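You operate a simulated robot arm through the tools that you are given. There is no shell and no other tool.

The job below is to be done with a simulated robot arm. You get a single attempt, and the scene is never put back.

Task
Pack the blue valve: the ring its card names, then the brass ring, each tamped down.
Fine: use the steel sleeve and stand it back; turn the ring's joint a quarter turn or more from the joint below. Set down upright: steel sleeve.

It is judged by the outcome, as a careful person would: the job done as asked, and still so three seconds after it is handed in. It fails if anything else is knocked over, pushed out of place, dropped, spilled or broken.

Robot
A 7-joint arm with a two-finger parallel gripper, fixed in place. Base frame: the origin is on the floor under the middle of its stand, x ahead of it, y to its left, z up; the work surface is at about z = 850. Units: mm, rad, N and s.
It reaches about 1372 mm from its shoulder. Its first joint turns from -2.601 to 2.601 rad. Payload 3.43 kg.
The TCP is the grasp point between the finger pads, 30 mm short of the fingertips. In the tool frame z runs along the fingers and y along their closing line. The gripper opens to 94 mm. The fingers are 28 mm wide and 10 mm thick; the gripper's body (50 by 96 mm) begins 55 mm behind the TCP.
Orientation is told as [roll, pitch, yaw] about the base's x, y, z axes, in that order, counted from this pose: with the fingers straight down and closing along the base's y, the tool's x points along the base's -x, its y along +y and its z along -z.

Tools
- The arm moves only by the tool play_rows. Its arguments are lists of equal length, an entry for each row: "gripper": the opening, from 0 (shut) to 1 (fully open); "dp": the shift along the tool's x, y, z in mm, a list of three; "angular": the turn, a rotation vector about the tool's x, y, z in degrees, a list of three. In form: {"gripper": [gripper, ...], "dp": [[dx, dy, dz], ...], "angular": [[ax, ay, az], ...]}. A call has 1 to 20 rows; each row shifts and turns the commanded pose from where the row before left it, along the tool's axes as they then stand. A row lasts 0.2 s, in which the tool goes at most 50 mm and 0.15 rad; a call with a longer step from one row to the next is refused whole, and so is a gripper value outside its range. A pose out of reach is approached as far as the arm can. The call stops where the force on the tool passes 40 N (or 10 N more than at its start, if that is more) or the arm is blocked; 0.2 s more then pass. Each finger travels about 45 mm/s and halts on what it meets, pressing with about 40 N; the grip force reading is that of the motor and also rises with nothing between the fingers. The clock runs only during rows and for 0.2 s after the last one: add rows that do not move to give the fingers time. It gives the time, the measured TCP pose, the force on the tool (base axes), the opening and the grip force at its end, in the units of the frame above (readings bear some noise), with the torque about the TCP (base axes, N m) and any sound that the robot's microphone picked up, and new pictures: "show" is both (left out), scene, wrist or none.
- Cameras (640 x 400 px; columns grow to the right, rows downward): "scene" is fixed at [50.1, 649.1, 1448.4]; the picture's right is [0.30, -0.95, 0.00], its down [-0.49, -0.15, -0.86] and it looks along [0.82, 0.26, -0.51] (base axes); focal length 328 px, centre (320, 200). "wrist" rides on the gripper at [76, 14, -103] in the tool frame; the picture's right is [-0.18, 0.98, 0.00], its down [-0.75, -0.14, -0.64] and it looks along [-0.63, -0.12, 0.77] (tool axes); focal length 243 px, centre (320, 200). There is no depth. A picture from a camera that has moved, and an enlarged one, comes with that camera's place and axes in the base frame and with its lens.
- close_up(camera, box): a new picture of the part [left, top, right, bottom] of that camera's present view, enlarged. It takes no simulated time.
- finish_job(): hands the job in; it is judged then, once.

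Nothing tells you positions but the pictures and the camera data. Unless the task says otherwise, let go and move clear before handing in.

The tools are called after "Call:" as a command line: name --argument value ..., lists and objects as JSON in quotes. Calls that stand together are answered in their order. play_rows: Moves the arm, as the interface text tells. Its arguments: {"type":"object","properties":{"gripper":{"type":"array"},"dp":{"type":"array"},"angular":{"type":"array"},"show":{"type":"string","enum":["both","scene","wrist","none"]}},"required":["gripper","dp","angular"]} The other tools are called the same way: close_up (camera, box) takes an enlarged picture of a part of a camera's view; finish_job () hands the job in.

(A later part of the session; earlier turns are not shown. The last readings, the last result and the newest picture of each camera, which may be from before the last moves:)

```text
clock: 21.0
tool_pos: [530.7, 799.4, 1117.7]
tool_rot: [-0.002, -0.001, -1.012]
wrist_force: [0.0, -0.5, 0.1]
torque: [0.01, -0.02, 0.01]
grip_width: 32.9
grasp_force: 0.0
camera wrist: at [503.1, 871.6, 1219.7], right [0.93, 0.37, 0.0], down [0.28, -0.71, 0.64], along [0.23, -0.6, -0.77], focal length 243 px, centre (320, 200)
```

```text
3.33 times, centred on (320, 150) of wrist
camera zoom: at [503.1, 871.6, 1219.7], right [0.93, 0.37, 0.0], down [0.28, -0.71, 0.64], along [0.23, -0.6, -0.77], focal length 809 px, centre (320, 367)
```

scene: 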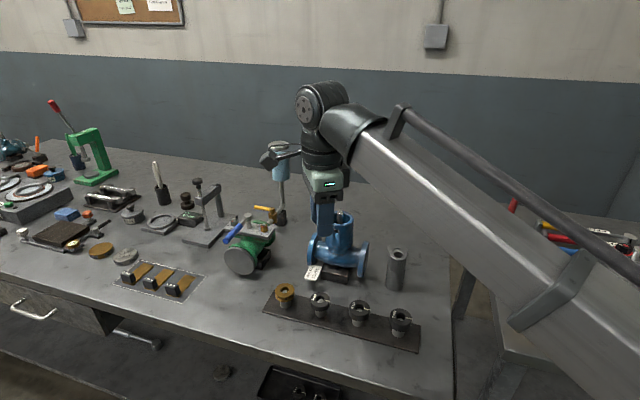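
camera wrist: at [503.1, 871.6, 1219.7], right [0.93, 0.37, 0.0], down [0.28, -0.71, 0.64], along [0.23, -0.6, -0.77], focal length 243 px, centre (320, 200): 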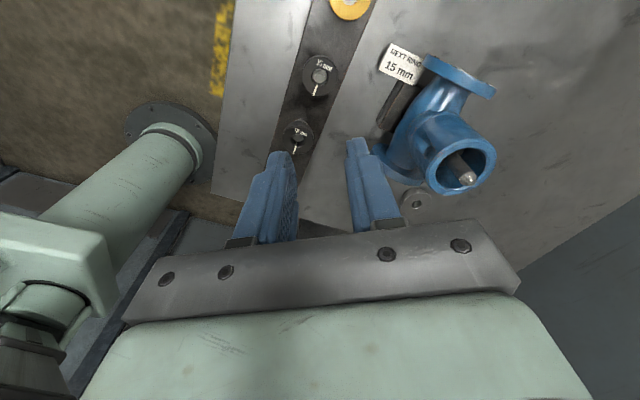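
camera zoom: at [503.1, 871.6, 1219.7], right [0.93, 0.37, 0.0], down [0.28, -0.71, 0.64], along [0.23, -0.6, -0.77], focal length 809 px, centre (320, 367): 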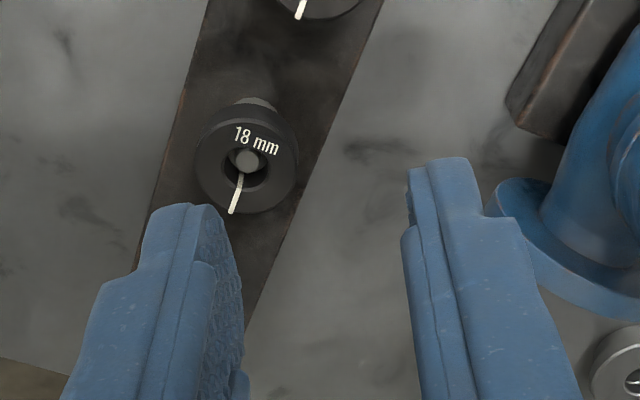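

The ring slipped out of the fingertips and is still on its peg, so the grip was too shallow. I'm checking that it's undisturbed before gripping deeper.

Call:
close_up --camera "wrist" --box '[270, 20, 380, 150]'

Call:
close_up --camera "scene" --box '[260, 270, 430, 360]'

Call:
close_up --camera "wrist" --box '[295, 45, 345, 105]'

```text
3.08 times, centred on (325, 85) of wrist
camera zoom: at [503.1, 871.6, 1219.7], right [0.93, 0.37, 0.0], down [0.28, -0.71, 0.64], along [0.23, -0.6, -0.77], focal length 746 px, centre (305, 554)
```

zoom: 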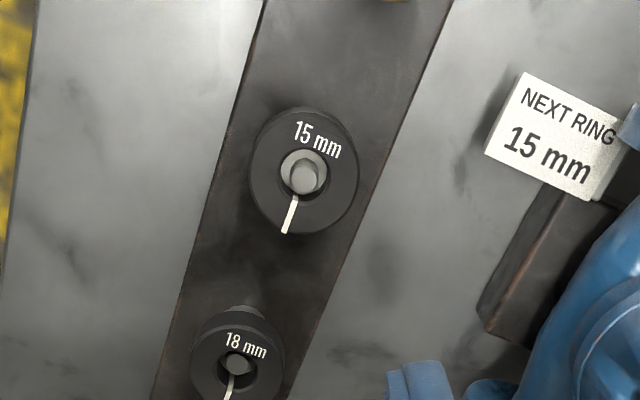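

```text
3.76 times, centred on (345, 315) of scene
camera zoom: at [50.1, 649.1, 1448.4], right [0.3, -0.95, 0.0], down [-0.49, -0.15, -0.86], along [0.82, 0.26, -0.51], focal length 1234 px, centre (226, -233)
```

zoom: 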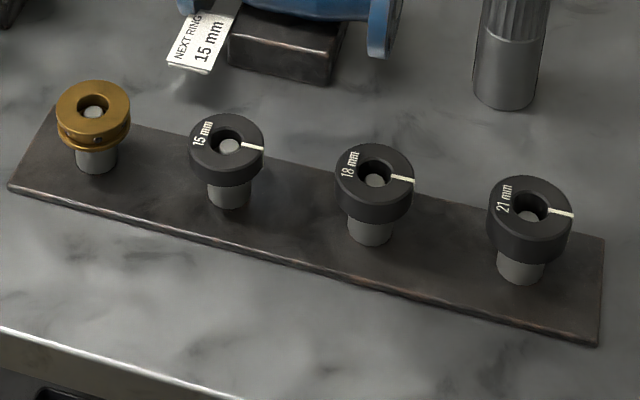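

```text
6.67 times, centred on (320, 75) of wrist
camera zoom: at [503.1, 871.6, 1219.7], right [0.93, 0.37, 0.0], down [0.28, -0.71, 0.64], along [0.23, -0.6, -0.77], focal length 1618 px, centre (320, 1033)
```

zoom: 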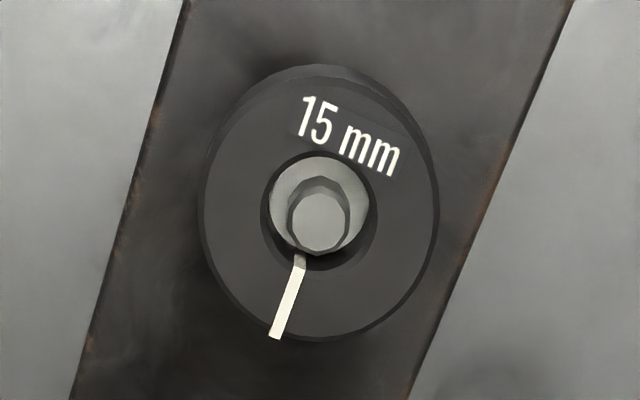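

The ring is still properly seated, shifted by about 2 mm. I'll go back to yaw +45°, re-centre and look again just above it.

Call:
play_rows --gripper '[0.7, 0.7, 0.7, 0.7, 0.7, 0.7, 0.7, 0.7, 0.7, 0.7, 0.7, 0.7, 0.7, 0.7, 0.7, 0.7, 0.7, 0.7, 0.7, 0.7]' --dp '[[2.6, 0, 0], [0, 0, 0], [0, 0, 0], [0, 0, 0], [0, 0, 0], [0, 0, 0], [0, 0, 0], [0, 0, 0], [0, 0, 0], [0, 0, 0], [0, 0, 0], [0, 0, 0], [0, 0, 0], [0, 0, 45], [0, 0, 45], [0, 0, 45], [0, 0, 38], [0, 0, 0], [0, 0, 0], [0, 0, 0]]' --angular '[[0, 0, -7.9], [0, 0, -7.9], [0, 0, -7.9], [0, 0, -7.9], [0, 0, -7.9], [0, 0, -7.9], [0, 0, -7.9], [0, 0, -7.9], [0, 0, -7.9], [0, 0, -7.9], [0, 0, -8], [0, 0, -8], [0, 0, -8], [0, 0, 0], [0, 0, 0], [0, 0, 0], [0, 0, 0], [0, 0, 0], [0, 0, 0], [0, 0, 0]]' --show "wrist"

Call:
close_up --camera "wrist" --box '[280, 110, 360, 190]'

```text
clock: 25.2
tool_pos: [526.1, 800.0, 942.8]
tool_rot: [0.002, 0.0, 0.787]
wrist_force: [0.0, -0.7, 0.5]
torque: [0.01, 0.03, -0.02]
grip_width: 65.7
grasp_force: 0.1
camera wrist: at [463.7, 756.9, 1046.4], right [-0.57, 0.82, 0.0], down [0.63, 0.43, 0.64], along [0.53, 0.36, -0.77], focal length 243 px, centre (320, 200)
```

wrist: 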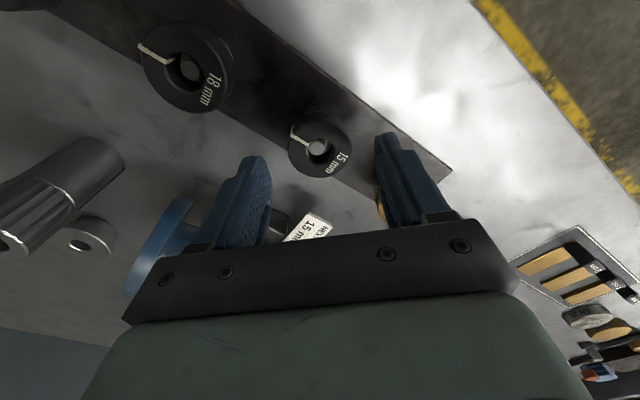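

```text
5.00 times, centred on (320, 150) of wrist
camera zoom: at [463.7, 756.9, 1046.4], right [-0.57, 0.82, 0.0], down [0.63, 0.43, 0.64], along [0.53, 0.36, -0.77], focal length 1213 px, centre (320, 450)
```

zoom: 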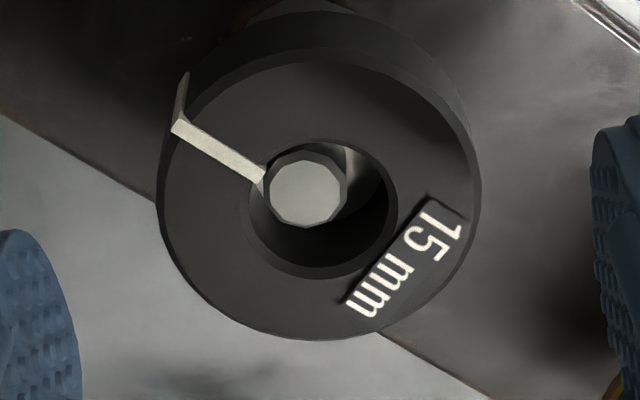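

The ring is centred to within about 1.6 mm and its top is at z≈902. I'll correct, descend 24 mm for a 12 mm grip overlap, close and lift a little to test the hold.

Call:
play_rows --gripper '[0.7, 0.7, 0.65, 0.6, 0.5, 0.4, 0.3, 0.3, 0.3, 0.3]' --dp '[[-1.6, -0.6, 6], [0, 0, 9], [0, 0, 9], [0, 0, 0], [0, 0, 0], [0, 0, 0], [0, 0, 0], [0, 0, 0], [0, 0, 0], [0, 0, 0]]' --angular '[[0, 0, 0], [0, 0, 0], [0, 0, 0], [0, 0, 0], [0, 0, 0], [0, 0, 0], [0, 0, 0], [0, 0, 0], [0, 0, 0], [0, 0, 0]]' --show "none"

Call:
play_rows --gripper '[0.3, 0.3, 0.3, 0.3, 0.3]' --dp '[[0, 0, -5], [0, 0, -10], [0, 0, -10], [0, 0, -10], [0, 0, 0]]' --angular '[[0, 0, 0], [0, 0, 0], [0, 0, 0], [0, 0, 0], [0, 0, 0]]'

Call:
close_up --camera "wrist" --box '[260, 90, 380, 210]'

Call:
close_up --camera "scene" --box '[270, 240, 370, 330]'

```text
clock: 27.4
tool_pos: [530.7, 801.9, 918.5]
tool_rot: [0.001, 0.001, 0.787]
wrist_force: [-0.2, 0.0, -0.1]
torque: [0.03, -0.02, 0.01]
grip_width: 42.1
grasp_force: 40.1
```

```text
clock: 28.6
tool_pos: [530.3, 802.9, 954.4]
tool_rot: [0.0, 0.001, 0.787]
wrist_force: [-0.9, -0.1, -1.4]
torque: [0.01, -0.01, -0.03]
grip_width: 42.5
grasp_force: 40.3
camera wrist: at [467.4, 759.1, 1057.6], right [-0.57, 0.82, 0.0], down [0.63, 0.43, 0.64], along [0.53, 0.36, -0.77], focal length 243 px, centre (320, 200)
```

scene: 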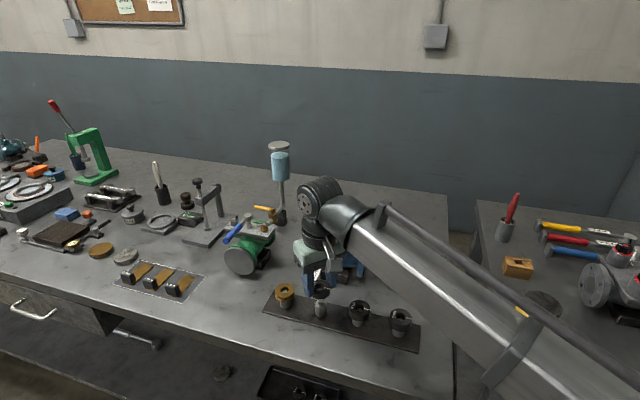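
wrist: 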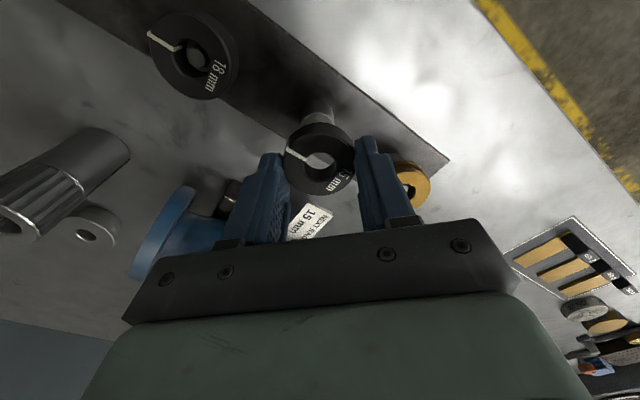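

```text
3.33 times, centred on (320, 150) of wrist
camera zoom: at [467.4, 759.1, 1057.6], right [-0.57, 0.82, 0.0], down [0.63, 0.43, 0.64], along [0.53, 0.36, -0.77], focal length 809 px, centre (320, 367)
```

zoom: 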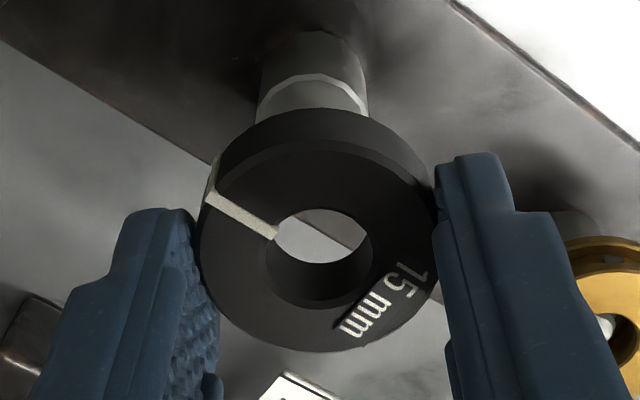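

```text
4.44 times, centred on (320, 285) of scene
camera zoom: at [50.1, 649.1, 1448.4], right [0.3, -0.95, 0.0], down [-0.49, -0.15, -0.86], along [0.82, 0.26, -0.51], focal length 1457 px, centre (320, -178)
```

zoom: 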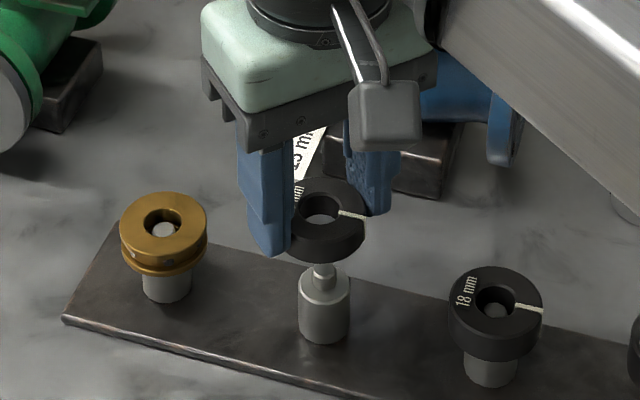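

The ring is held firmly now (42.5 mm wide, clear of its peg). I'll lift to z≈1120 and turn it by −103° about the vertical.

Call:
play_rows --gripper '[0.3, 0.3, 0.3, 0.3, 0.3, 0.3, 0.3, 0.3, 0.3, 0.3, 0.3, 0.3, 0.3, 0.3, 0.3, 0.3, 0.3, 0.3, 0.3]' --dp '[[0, 0, -25], [0, 0, -47], [0, 0, -47], [0, 0, -47], [0, 0, 0], [0, 0, 0], [0, 0, 0], [0, 0, 0], [0, 0, 0], [0, 0, 0], [0, 0, 0], [0, 0, 0], [0, 0, 0], [0, 0, 0], [0, 0, 0], [0, 0, 0], [0, 0, 0], [0, 0, 0], [0, 0, 0]]' --angular '[[0, 0, 0], [0, 0, 0], [0, 0, 0], [0, 0, 0], [0, 0, 7.9], [0, 0, 7.9], [0, 0, 7.9], [0, 0, 7.9], [0, 0, 7.9], [0, 0, 7.9], [0, 0, 7.9], [0, 0, 7.9], [0, 0, 7.9], [0, 0, 7.9], [0, 0, 8], [0, 0, 8], [0, 0, 8], [0, 0, 0], [0, 0, 0]]' --show "none"

Call:
play_rows --gripper '[0.3, 0.3, 0.3, 0.3, 0.3, 0.3]' --dp '[[-21.1, 31.4, 0], [-21.1, 31.4, 0], [-21.1, 31.4, 0], [-21.1, 31.4, 0], [0, 0, 0], [0, 0, 0]]' --angular '[[0, 0, 0], [0, 0, 0], [0, 0, 0], [0, 0, 0], [0, 0, 0], [0, 0, 0]]'

Call:
close_up --camera "wrist" --box '[250, 80, 390, 200]'

```text
clock: 32.6
tool_pos: [529.9, 801.5, 1120.1]
tool_rot: [-0.001, 0.0, -1.014]
wrist_force: [-0.6, 0.7, -0.2]
torque: [0.03, 0.02, 0.0]
grip_width: 42.4
grasp_force: 40.0
```

```text
clock: 34.0
tool_pos: [680.9, 800.0, 1119.3]
tool_rot: [-0.002, 0.0, -1.01]
wrist_force: [-0.7, 0.3, -0.3]
torque: [0.03, 0.01, 0.01]
grip_width: 42.2
grasp_force: 40.1
camera wrist: at [652.5, 870.3, 1222.8], right [0.93, 0.37, 0.0], down [0.28, -0.71, 0.64], along [0.23, -0.6, -0.77], focal length 243 px, centre (320, 200)
```

scene: 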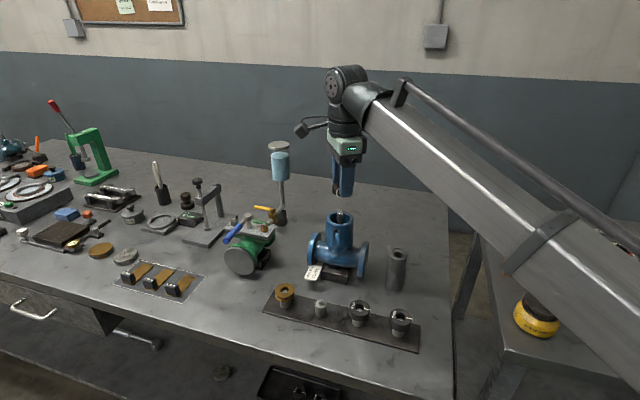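
wrist: 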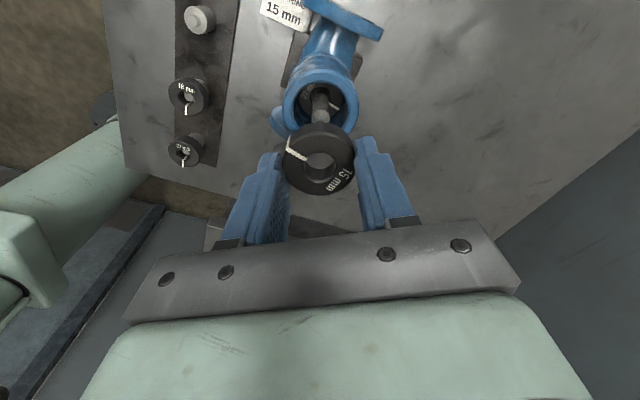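

```text
3.33 times, centred on (320, 140) of wrist
camera zoom: at [652.5, 870.3, 1222.8], right [0.93, 0.37, 0.0], down [0.28, -0.71, 0.64], along [0.23, -0.6, -0.77], focal length 809 px, centre (320, 400)
```

zoom: 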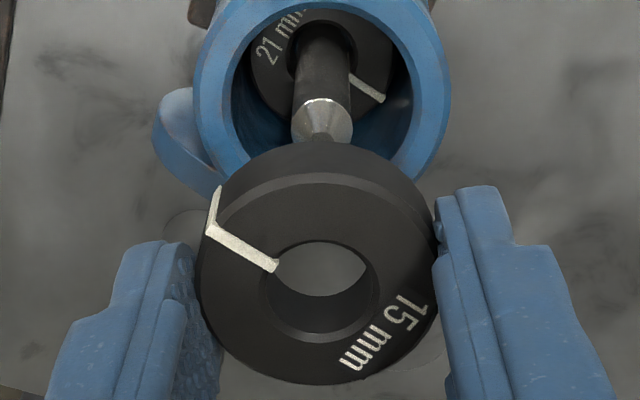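

The joint on the held ring points opposite the joint of the 21 mm ring below, as wanted. I'm measuring the bore centre relative to the ring before lowering.

Call:
close_up --camera "wrist" --box '[265, 40, 375, 140]'

Call:
close_up --camera "wrist" --box '[275, 110, 365, 205]'

Call:
close_up --camera "scene" --box '[295, 130, 385, 290]'

```text
4.00 times, centred on (320, 90) of wrist
camera zoom: at [652.5, 870.3, 1222.8], right [0.93, 0.37, 0.0], down [0.28, -0.71, 0.64], along [0.23, -0.6, -0.77], focal length 970 px, centre (320, 640)
```

zoom: 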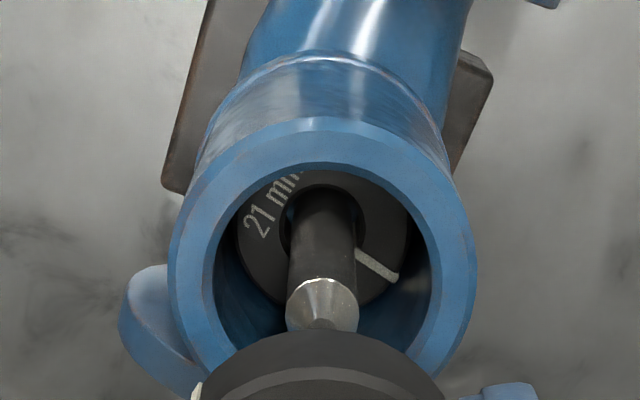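

```text
4.21 times, centred on (320, 158) of wrist
camera zoom: at [652.5, 870.3, 1222.8], right [0.93, 0.37, 0.0], down [0.28, -0.71, 0.64], along [0.23, -0.6, -0.77], focal length 1022 px, centre (320, 379)
```

zoom: 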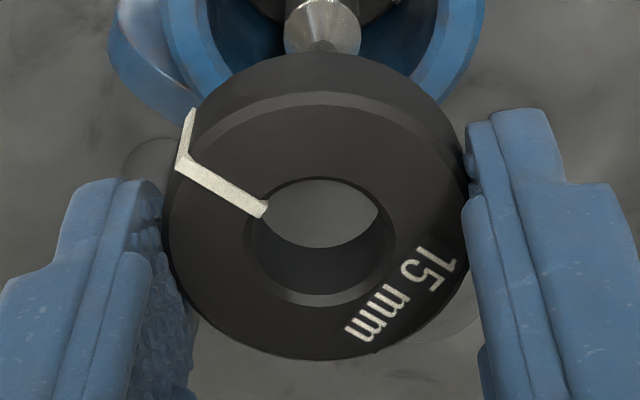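

```text
2.50 times, centred on (340, 210) of scene
camera zoom: at [50.1, 649.1, 1448.4], right [0.3, -0.95, 0.0], down [-0.49, -0.15, -0.86], along [0.82, 0.26, -0.51], focal length 820 px, centre (270, 175)
```

zoom: 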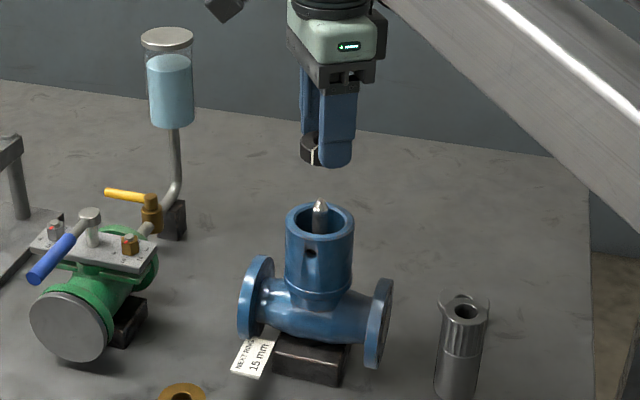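

The ring needs about +1.8 mm in tool x and +1.2 mm in tool y to be over the bore. I'll correct and lower to just above the stem tip, then check.

Call:
play_rows --gripper '[0.3, 0.3, 0.3, 0.3, 0.3]' --dp '[[1.8, 1.2, 14], [0, 0, 15], [0, 0, 14], [0, 0, 0], [0, 0, 0]]' --angular '[[0, 0, 0], [0, 0, 0], [0, 0, 0], [0, 0, 0], [0, 0, 0]]'

Call:
close_up --camera "wrist" --box '[265, 100, 375, 200]'

Call:
close_up --camera "scene" --box '[300, 140, 380, 250]'

```text
clock: 35.2
tool_pos: [681.5, 800.6, 1076.7]
tool_rot: [-0.003, -0.001, -1.012]
wrist_force: [0.6, 0.0, 0.2]
torque: [-0.01, -0.01, 0.05]
grip_width: 42.6
grasp_force: 40.0
camera wrist: at [653.7, 872.3, 1179.4], right [0.93, 0.37, 0.0], down [0.28, -0.71, 0.64], along [0.23, -0.6, -0.77], focal length 243 px, centre (320, 200)
```

scene: 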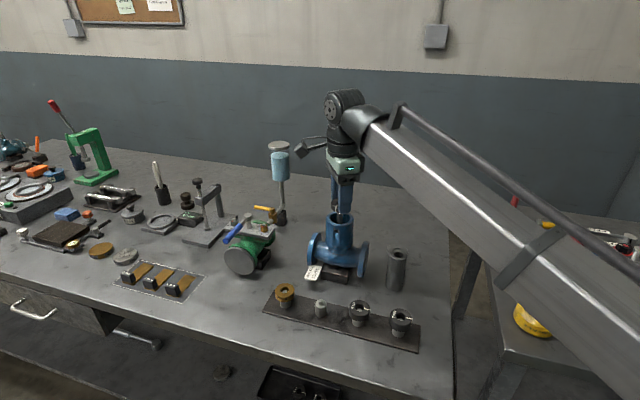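
wrist: 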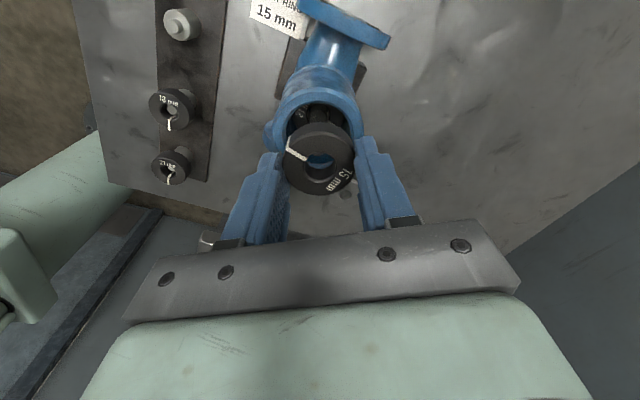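

```text
4.00 times, centred on (320, 150) of wrist
camera zoom: at [653.7, 872.3, 1179.4], right [0.93, 0.37, 0.0], down [0.28, -0.71, 0.64], along [0.23, -0.6, -0.77], focal length 970 px, centre (320, 400)
```

zoom: 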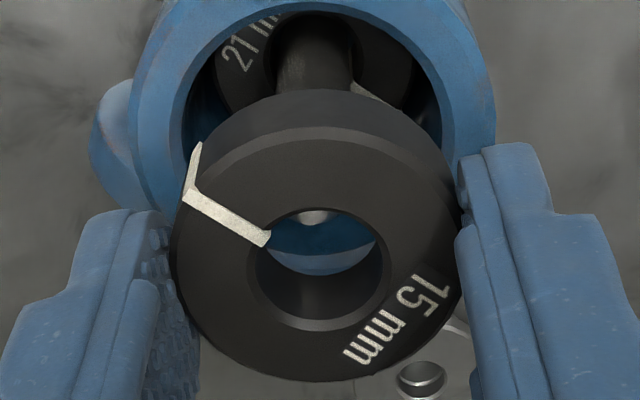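

```text
3.64 times, centred on (340, 195) of scene
camera zoom: at [50.1, 649.1, 1448.4], right [0.3, -0.95, 0.0], down [-0.49, -0.15, -0.86], along [0.82, 0.26, -0.51], focal length 1192 px, centre (247, 218)
```

zoom: 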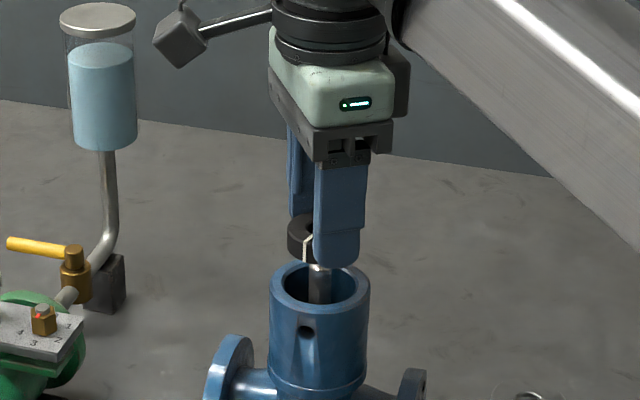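

The stem tip shows through the ring's hole and the ring is within about 1 mm of the bore axis. I'll lower 20 mm so the stem enters the ring, then re-check.

Call:
play_rows --gripper '[0.3, 0.3, 0.3, 0.3, 0.3, 0.3]' --dp '[[-0.4, -0.7, 5], [0, 0, 5], [0, 0, 5], [0, 0, 5], [0, 0, 0], [0, 0, 0]]' --angular '[[0, 0, 0], [0, 0, 0], [0, 0, 0], [0, 0, 0], [0, 0, 0], [0, 0, 0]]'

Call:
close_up --camera "wrist" --box '[265, 100, 375, 200]'

Call:
close_up --camera "scene" --box '[300, 170, 380, 250]'

```text
clock: 36.6
tool_pos: [681.3, 799.7, 1057.1]
tool_rot: [-0.002, 0.001, -1.01]
wrist_force: [-0.2, -0.1, -0.3]
torque: [0.04, -0.01, 0.0]
grip_width: 42.4
grasp_force: 40.2
camera wrist: at [653.8, 871.8, 1159.8], right [0.93, 0.37, 0.0], down [0.28, -0.71, 0.64], along [0.23, -0.6, -0.77], focal length 243 px, centre (320, 200)
```

scene: 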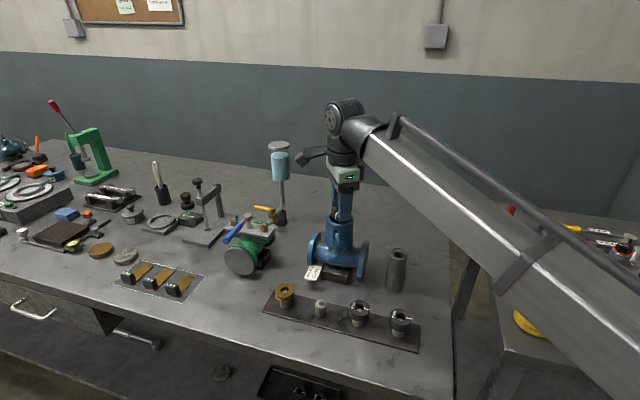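
wrist: 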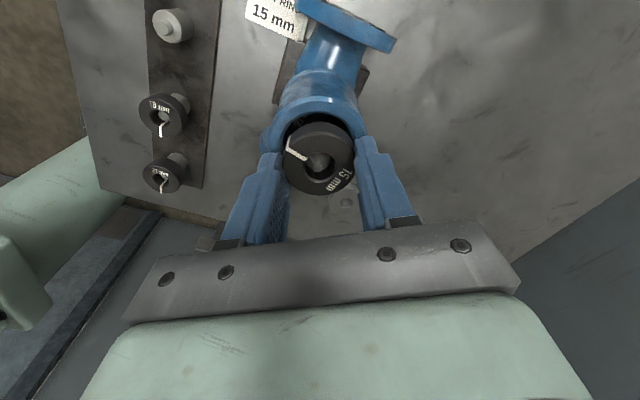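

```text
4.00 times, centred on (320, 150) of wrist
camera zoom: at [653.8, 871.8, 1159.8], right [0.93, 0.37, 0.0], down [0.28, -0.71, 0.64], along [0.23, -0.6, -0.77], focal length 970 px, centre (320, 400)
```

zoom: 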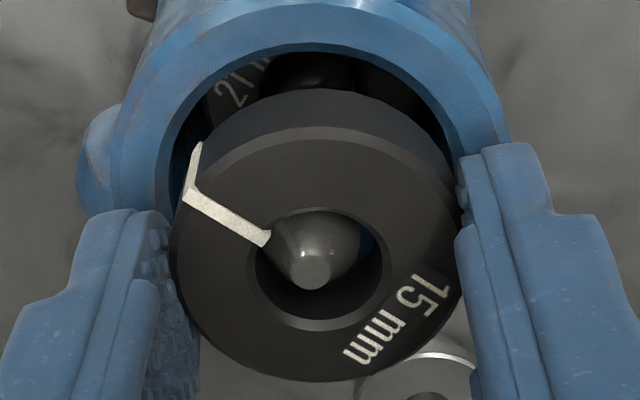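

```text
5.00 times, centred on (340, 210) of scene
camera zoom: at [50.1, 649.1, 1448.4], right [0.3, -0.95, 0.0], down [-0.49, -0.15, -0.86], along [0.82, 0.26, -0.51], focal length 1639 px, centre (220, 150)
```

zoom: 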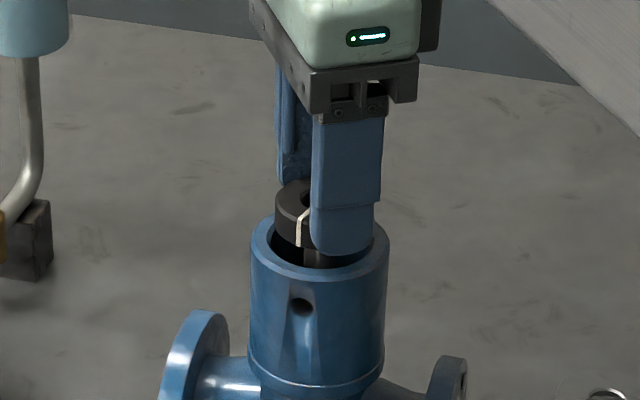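

The stem tip sits exactly at the centre of the ring's hole. I'll lower another 7 mm so the ring's bottom edge enters the chamfered mouth.

Call:
play_rows --gripper '[0.3, 0.3, 0.3, 0.3, 0.3, 0.3]' --dp '[[0, 0, 2], [0, 0, 2], [0, 0, 1.5], [0, 0, 1.5], [0, 0, 0], [0, 0, 0]]' --angular '[[0, 0, 0], [0, 0, 0], [0, 0, 0], [0, 0, 0], [0, 0, 0], [0, 0, 0]]'

Call:
close_up --camera "wrist" --box '[265, 100, 375, 200]'

Call:
close_up --camera "scene" --box '[310, 190, 370, 240]'

```text
clock: 38.0
tool_pos: [681.9, 798.8, 1050.1]
tool_rot: [-0.002, 0.001, -1.011]
wrist_force: [0.0, -0.2, 0.0]
torque: [0.05, -0.01, -0.02]
grip_width: 42.4
grasp_force: 39.8
camera wrist: at [653.8, 871.6, 1153.1], right [0.93, 0.37, 0.0], down [0.28, -0.71, 0.64], along [0.23, -0.6, -0.77], focal length 243 px, centre (320, 200)
```

scene: 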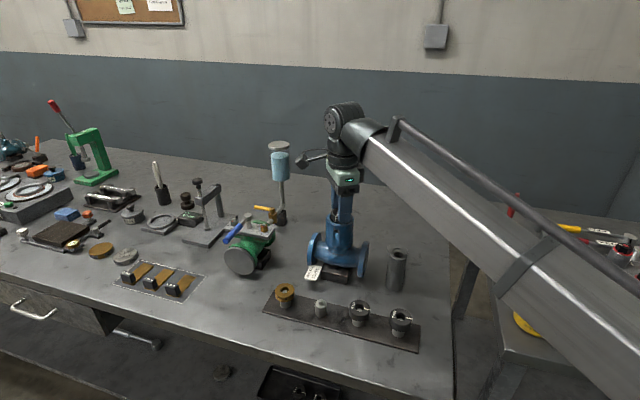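
wrist: 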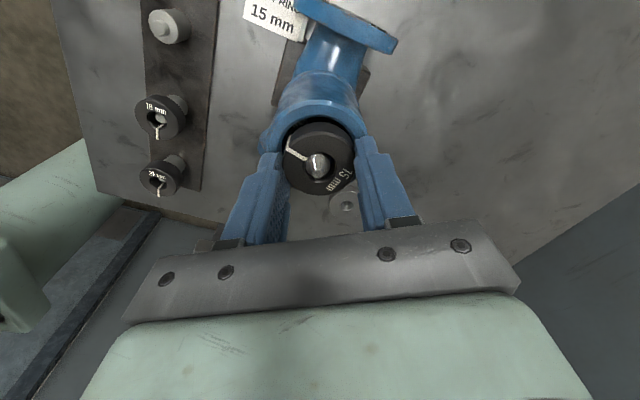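

```text
4.00 times, centred on (320, 150) of wrist
camera zoom: at [653.8, 871.6, 1153.1], right [0.93, 0.37, 0.0], down [0.28, -0.71, 0.64], along [0.23, -0.6, -0.77], focal length 970 px, centre (320, 400)
```

zoom: 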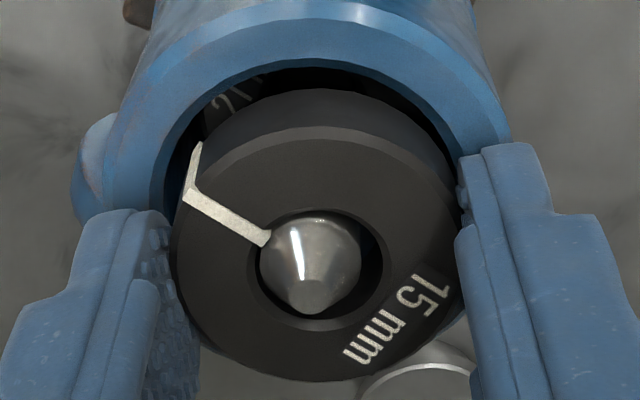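

```text
8.00 times, centred on (340, 215) of scene
camera zoom: at [50.1, 649.1, 1448.4], right [0.3, -0.95, 0.0], down [-0.49, -0.15, -0.86], along [0.82, 0.26, -0.51], focal length 2623 px, centre (160, 80)
```

zoom: 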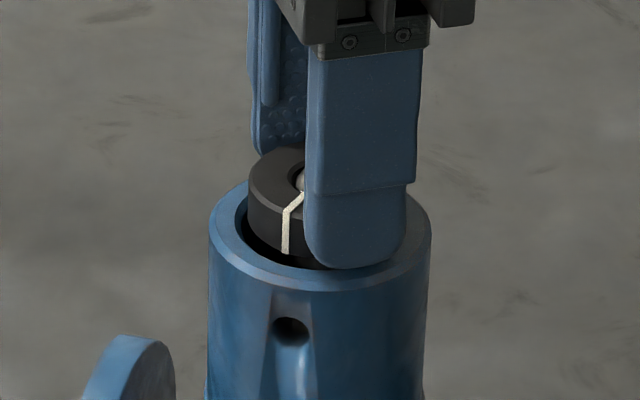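

The ring is centred at the mouth. I'll ease down 1.5 mm more and open the fingers slightly to let it drop in.

Call:
play_rows --gripper '[0.3, 0.3, 0.45, 0.5, 0.55, 0.6, 0.6]' --dp '[[0, 0, 1.5], [0, 0, 0], [0, 0, 0], [0, 0, 0], [0, 0, 0], [0, 0, 0], [0, 0, 0]]' --angular '[[0, 0, 0], [0, 0, 0], [0, 0, 0], [0, 0, 0], [0, 0, 0], [0, 0, 0], [0, 0, 0]]'

Call:
close_up --camera "wrist" --box '[265, 100, 375, 200]'

Call:
close_up --camera "scene" --box '[310, 190, 370, 240]'

```text
clock: 39.6
tool_pos: [681.3, 799.0, 1047.8]
tool_rot: [0.0, 0.0, -1.012]
wrist_force: [0.3, -0.8, 0.8]
torque: [0.01, -0.01, 0.0]
grip_width: 56.3
grasp_force: 0.1
camera wrist: at [653.5, 871.5, 1151.5], right [0.93, 0.37, 0.0], down [0.28, -0.71, 0.64], along [0.23, -0.6, -0.77], focal length 243 px, centre (320, 200)
```

scene: 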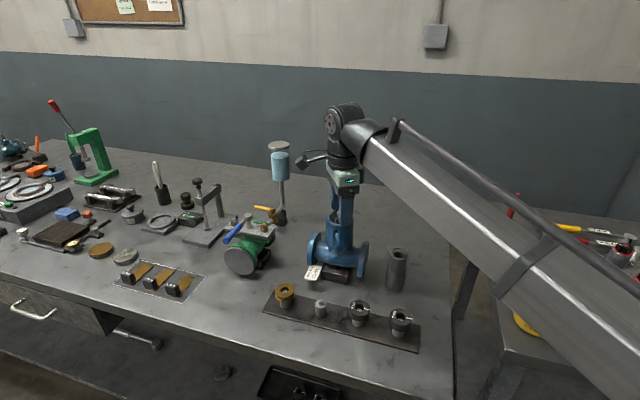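
wrist: 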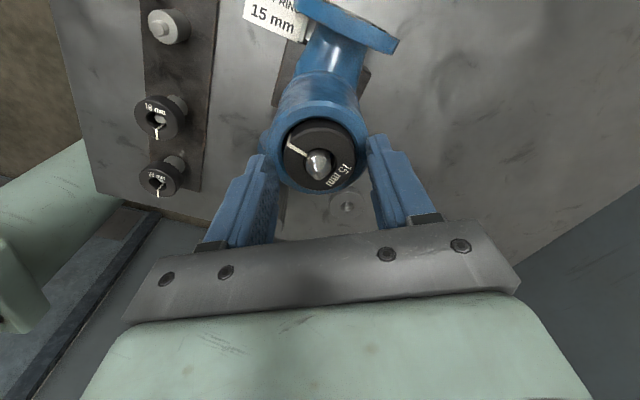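

```text
4.00 times, centred on (320, 150) of wrist
camera zoom: at [653.5, 871.5, 1151.5], right [0.93, 0.37, 0.0], down [0.28, -0.71, 0.64], along [0.23, -0.6, -0.77], focal length 970 px, centre (320, 400)
```

zoom: 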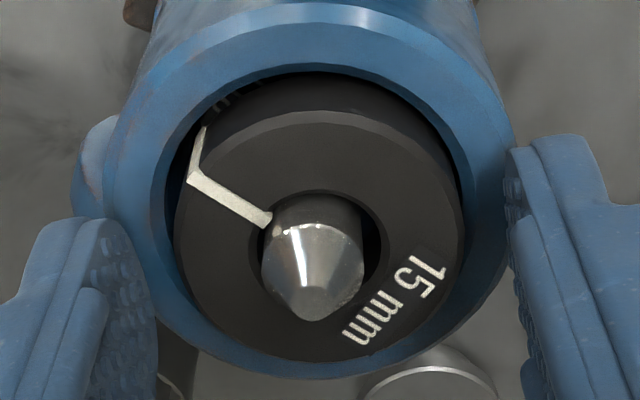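

```text
8.00 times, centred on (340, 215) of scene
camera zoom: at [50.1, 649.1, 1448.4], right [0.3, -0.95, 0.0], down [-0.49, -0.15, -0.86], along [0.82, 0.26, -0.51], focal length 2623 px, centre (160, 80)
```

zoom: 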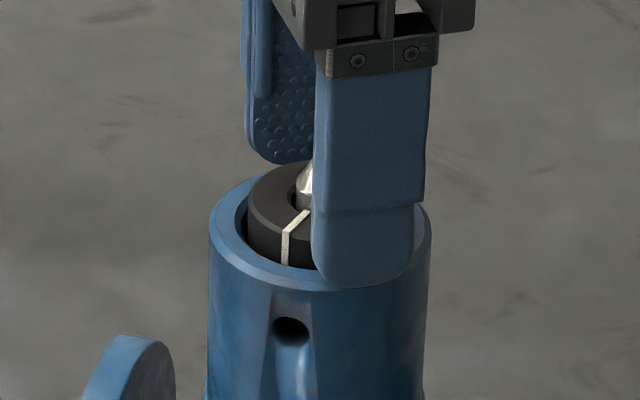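

The ring dropped evenly into the mouth of the bore. I'll lift clear, check it, then move over the sleeve near (673, 652).

Call:
play_rows --gripper '[0.6, 0.6, 0.6, 0.6, 0.6]' --dp '[[0, 0, -10], [0, 0, -30], [0, 0, -40], [0, 0, -20], [0, 0, 0]]' --angular '[[0, 0, 0], [0, 0, 0], [0, 0, 0], [0, 0, 0], [0, 0, 0]]' --show "wrist"

Call:
close_up --camera "wrist" --box '[260, 40, 380, 150]'

Call:
close_up --camera "scene" --box '[310, 190, 370, 240]'

Call:
play_rows --gripper '[0.75, 0.75, 0.75, 0.75, 0.75, 0.75]' --dp '[[-30.2, -21.2, 0], [-30.2, -21.2, 0], [-30.2, -21.2, 0], [-30.2, -21.2, 0], [0, 0, 0], [0, 0, 0]]' --angular '[[0, 0, 0], [0, 0, 0], [0, 0, 0], [0, 0, 0], [0, 0, 0], [0, 0, 0]]'

```text
clock: 40.8
tool_pos: [680.4, 799.6, 1148.9]
tool_rot: [-0.001, 0.0, -1.009]
wrist_force: [1.2, 0.5, 0.1]
torque: [0.0, 0.01, 0.02]
grip_width: 56.2
grasp_force: 0.1
camera wrist: at [652.8, 871.8, 1252.0], right [0.93, 0.37, 0.0], down [0.28, -0.71, 0.64], along [0.23, -0.6, -0.77], focal length 243 px, centre (320, 200)
```

wrist: 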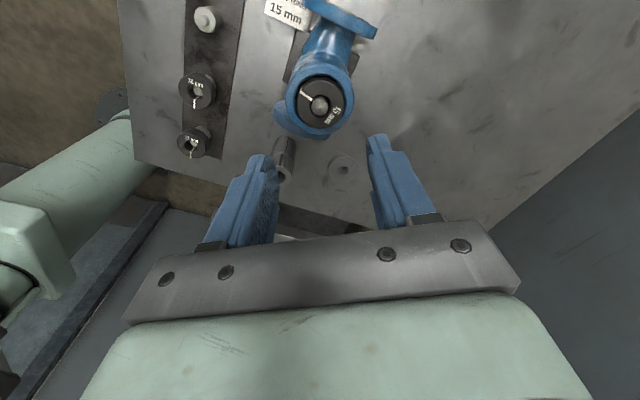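

```text
3.64 times, centred on (320, 95) of wrist
camera zoom: at [652.8, 871.8, 1252.0], right [0.93, 0.37, 0.0], down [0.28, -0.71, 0.64], along [0.23, -0.6, -0.77], focal length 882 px, centre (320, 582)
```

zoom: 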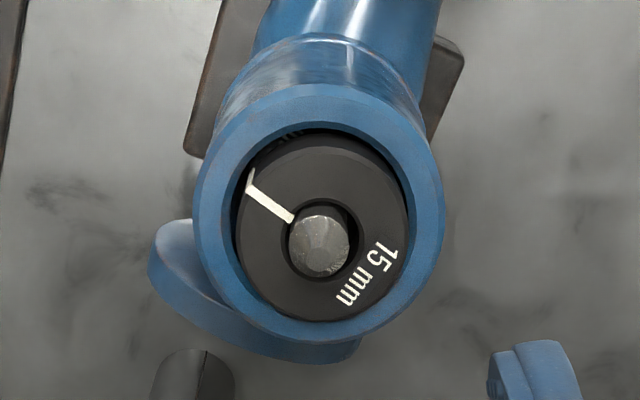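

```text
8.00 times, centred on (340, 215) of scene
camera zoom: at [50.1, 649.1, 1448.4], right [0.3, -0.95, 0.0], down [-0.49, -0.15, -0.86], along [0.82, 0.26, -0.51], focal length 2623 px, centre (160, 80)
```

zoom: 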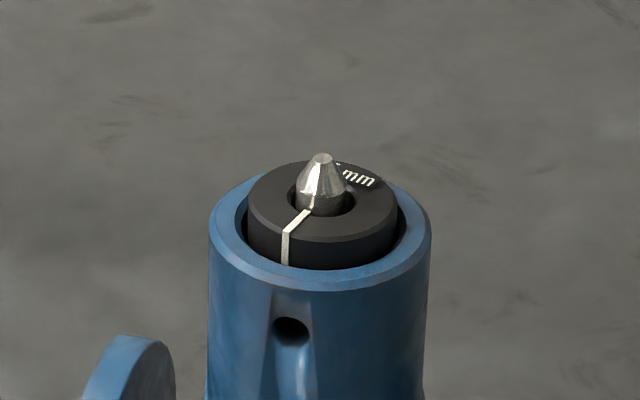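

```text
clock: 42.2
tool_pos: [673.9, 650.7, 1149.1]
tool_rot: [0.0, 0.001, -1.011]
wrist_force: [0.7, -0.2, 0.8]
torque: [0.05, 0.01, -0.02]
grip_width: 70.2
grasp_force: 0.0
camera wrist: at [645.8, 723.4, 1252.1], right [0.93, 0.37, 0.0], down [0.28, -0.71, 0.64], along [0.23, -0.6, -0.77], focal length 243 px, centre (320, 200)
```

scene: 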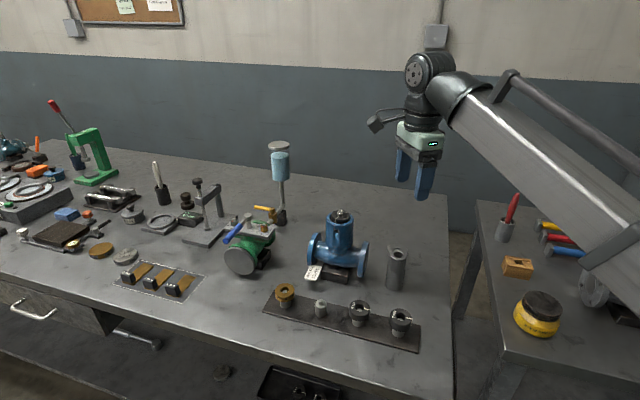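
wrist: 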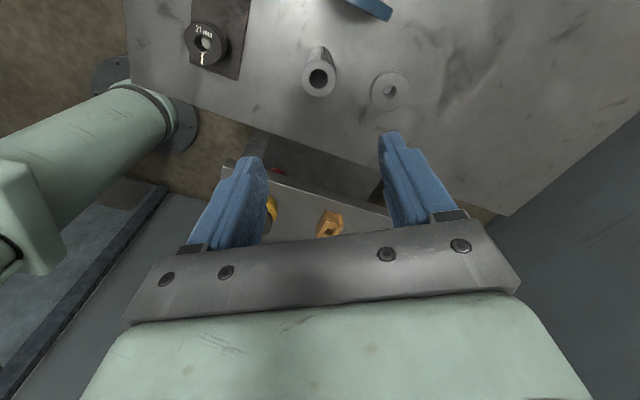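

The 15 mm ring sits level in the mouth with its joint opposite the lower one. Now I'm locating the sleeve precisely.

Call:
close_up --camera "wrist" --box '[270, 30, 370, 120]'

Call:
close_up --camera "wrist" --box '[290, 40, 350, 105]'

Call:
close_up --camera "scene" --box '[375, 235, 420, 300]'

```text
4.44 times, centred on (320, 75) of wrist
camera zoom: at [645.8, 723.4, 1252.1], right [0.93, 0.37, 0.0], down [0.28, -0.71, 0.64], along [0.23, -0.6, -0.77], focal length 1078 px, centre (320, 756)
```

zoom: 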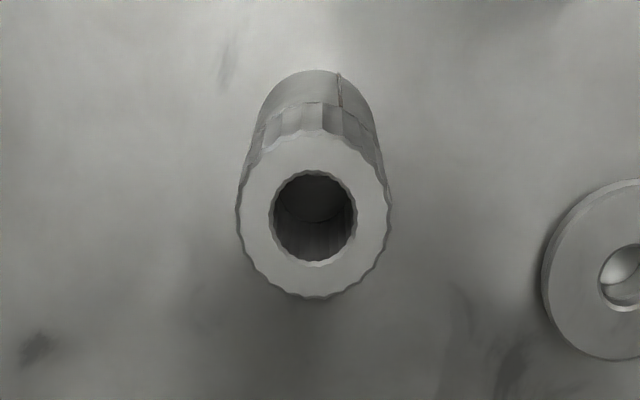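

```text
6.15 times, centred on (320, 72) of wrist
camera zoom: at [645.8, 723.4, 1252.1], right [0.93, 0.37, 0.0], down [0.28, -0.71, 0.64], along [0.23, -0.6, -0.77], focal length 1493 px, centre (320, 985)
```

zoom: 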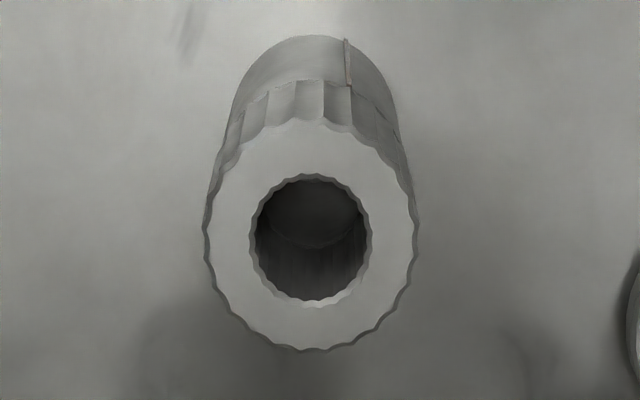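

```text
6.15 times, centred on (398, 268) of scene
camera zoom: at [50.1, 649.1, 1448.4], right [0.3, -0.95, 0.0], down [-0.49, -0.15, -0.86], along [0.82, 0.26, -0.51], focal length 2017 px, centre (-157, -215)
```

zoom: 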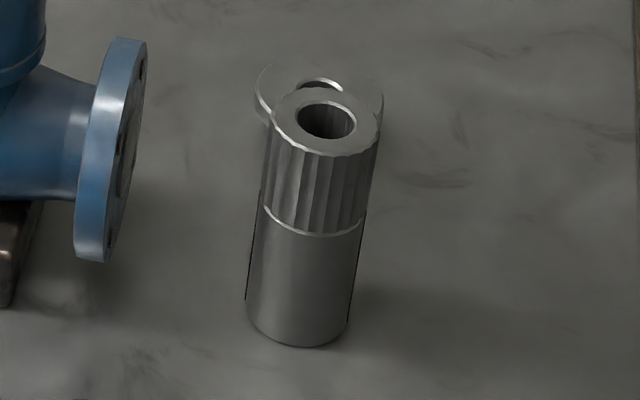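

The sleeve top is near (670.6, 655.5, 949), about 40 mm across and 99 mm tall. I'll centre on it and descend to just above its top.

Call:
play_rows --gripper '[0.75, 0.75, 0.75, 0.75, 0.75, 0.75, 0.75]' --dp '[[5.3, -1, 20], [0, 0, 40], [0, 0, 45], [0, 0, 40], [0, 0, 16], [0, 0, 0], [0, 0, 0]]' --angular '[[0, 0, 0], [0, 0, 0], [0, 0, 0], [0, 0, 0], [0, 0, 0], [0, 0, 0], [0, 0, 0]]'

Call:
close_up --camera "wrist" --box '[250, 80, 390, 210]'

```text
clock: 43.8
tool_pos: [669.3, 657.5, 986.8]
tool_rot: [0.0, -0.001, -1.011]
wrist_force: [0.2, 0.8, -0.2]
torque: [0.02, -0.03, 0.0]
grip_width: 70.4
grasp_force: 0.0
camera wrist: at [641.8, 729.0, 1090.6], right [0.93, 0.37, 0.0], down [0.28, -0.71, 0.64], along [0.23, -0.6, -0.77], focal length 243 px, centre (320, 200)
```

scene: 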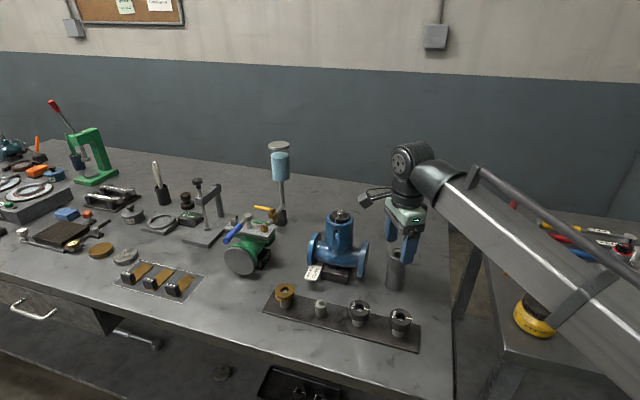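
wrist: 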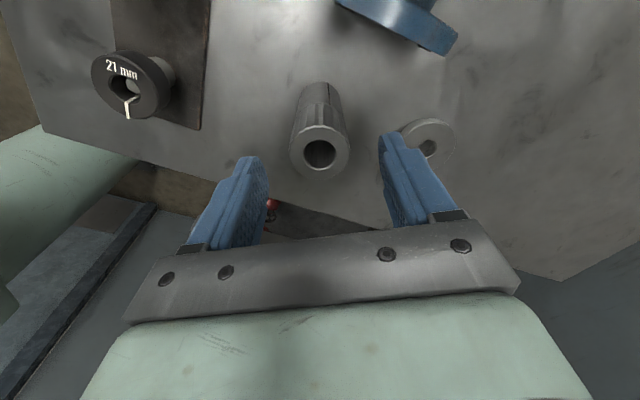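

```text
3.08 times, centred on (320, 145) of wrist
camera zoom: at [641.8, 729.0, 1090.6], right [0.93, 0.37, 0.0], down [0.28, -0.71, 0.64], along [0.23, -0.6, -0.77], focal length 746 px, centre (320, 369)
```

zoom: 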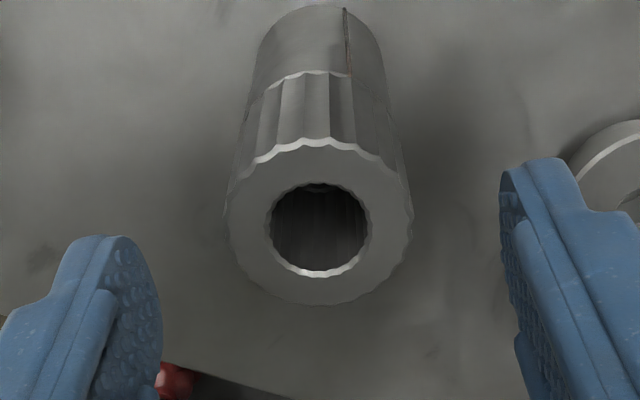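

The sleeve is about 3 mm off in tool x. I'll correct while descending with the open fingers around the sleeve, then verify before closing.

Call:
play_rows --gripper '[0.72, 0.7, 0.7, 0.7, 0.7, 0.7, 0.7]' --dp '[[-3, -0.7, 0], [0, 0, 15], [0, 0, 18], [0, 0, 18], [0, 0, 16], [0, 0, 0], [0, 0, 0]]' --angular '[[0, 0, 0], [0, 0, 0], [0, 0, 0], [0, 0, 0], [0, 0, 0], [0, 0, 0], [0, 0, 0]]'

Call:
close_up --camera "wrist" --box '[250, 130, 390, 250]'

Call:
close_up --camera "scene" --box '[360, 190, 450, 310]'

```text
clock: 45.4
tool_pos: [670.6, 654.0, 921.0]
tool_rot: [-0.003, 0.0, -1.012]
wrist_force: [-0.1, -0.8, 0.6]
torque: [-0.01, 0.01, -0.01]
grip_width: 65.7
grasp_force: 0.0
camera wrist: at [643.0, 725.4, 1023.9], right [0.93, 0.37, 0.0], down [0.28, -0.71, 0.64], along [0.23, -0.6, -0.77], focal length 243 px, centre (320, 200)
```

scene: 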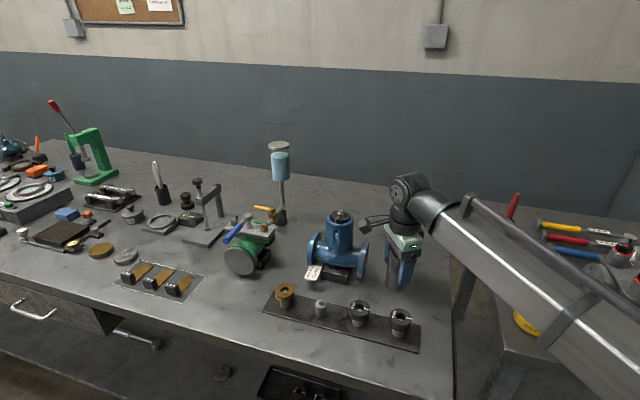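
wrist: 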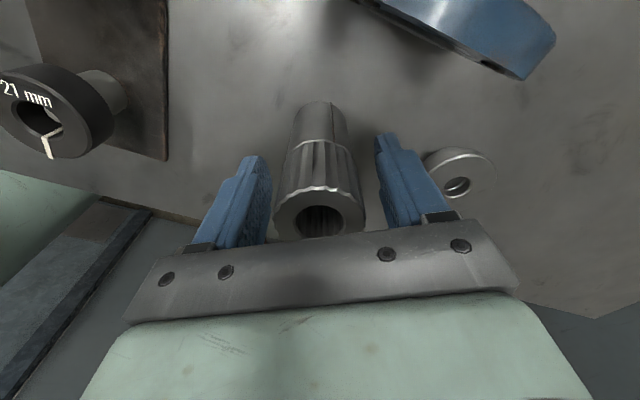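

```text
3.33 times, centred on (320, 190) of wrist
camera zoom: at [643.0, 725.4, 1023.9], right [0.93, 0.37, 0.0], down [0.28, -0.71, 0.64], along [0.23, -0.6, -0.77], focal length 809 px, centre (320, 233)
```

zoom: 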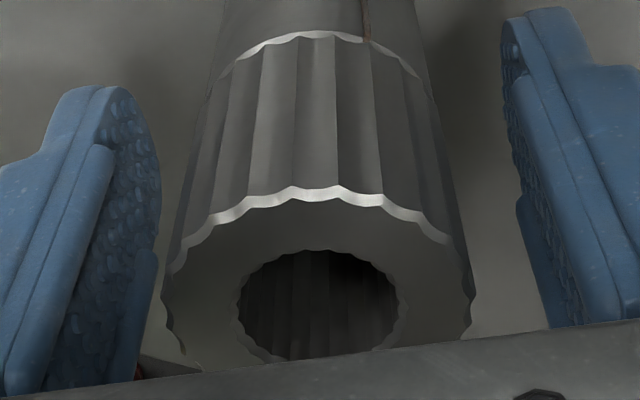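

```text
3.33 times, centred on (405, 250) of scene
camera zoom: at [50.1, 649.1, 1448.4], right [0.3, -0.95, 0.0], down [-0.49, -0.15, -0.86], along [0.82, 0.26, -0.51], focal length 1093 px, centre (37, 33)
```

zoom: 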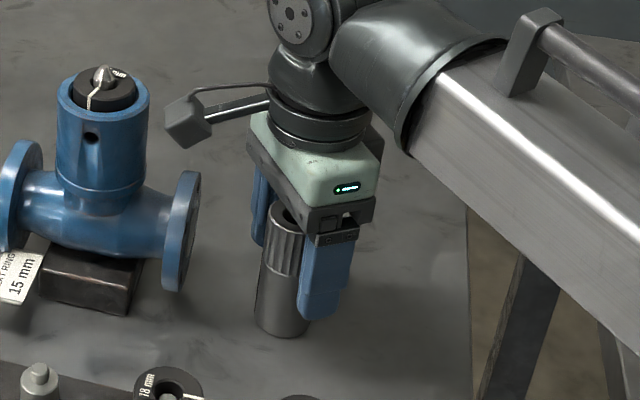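

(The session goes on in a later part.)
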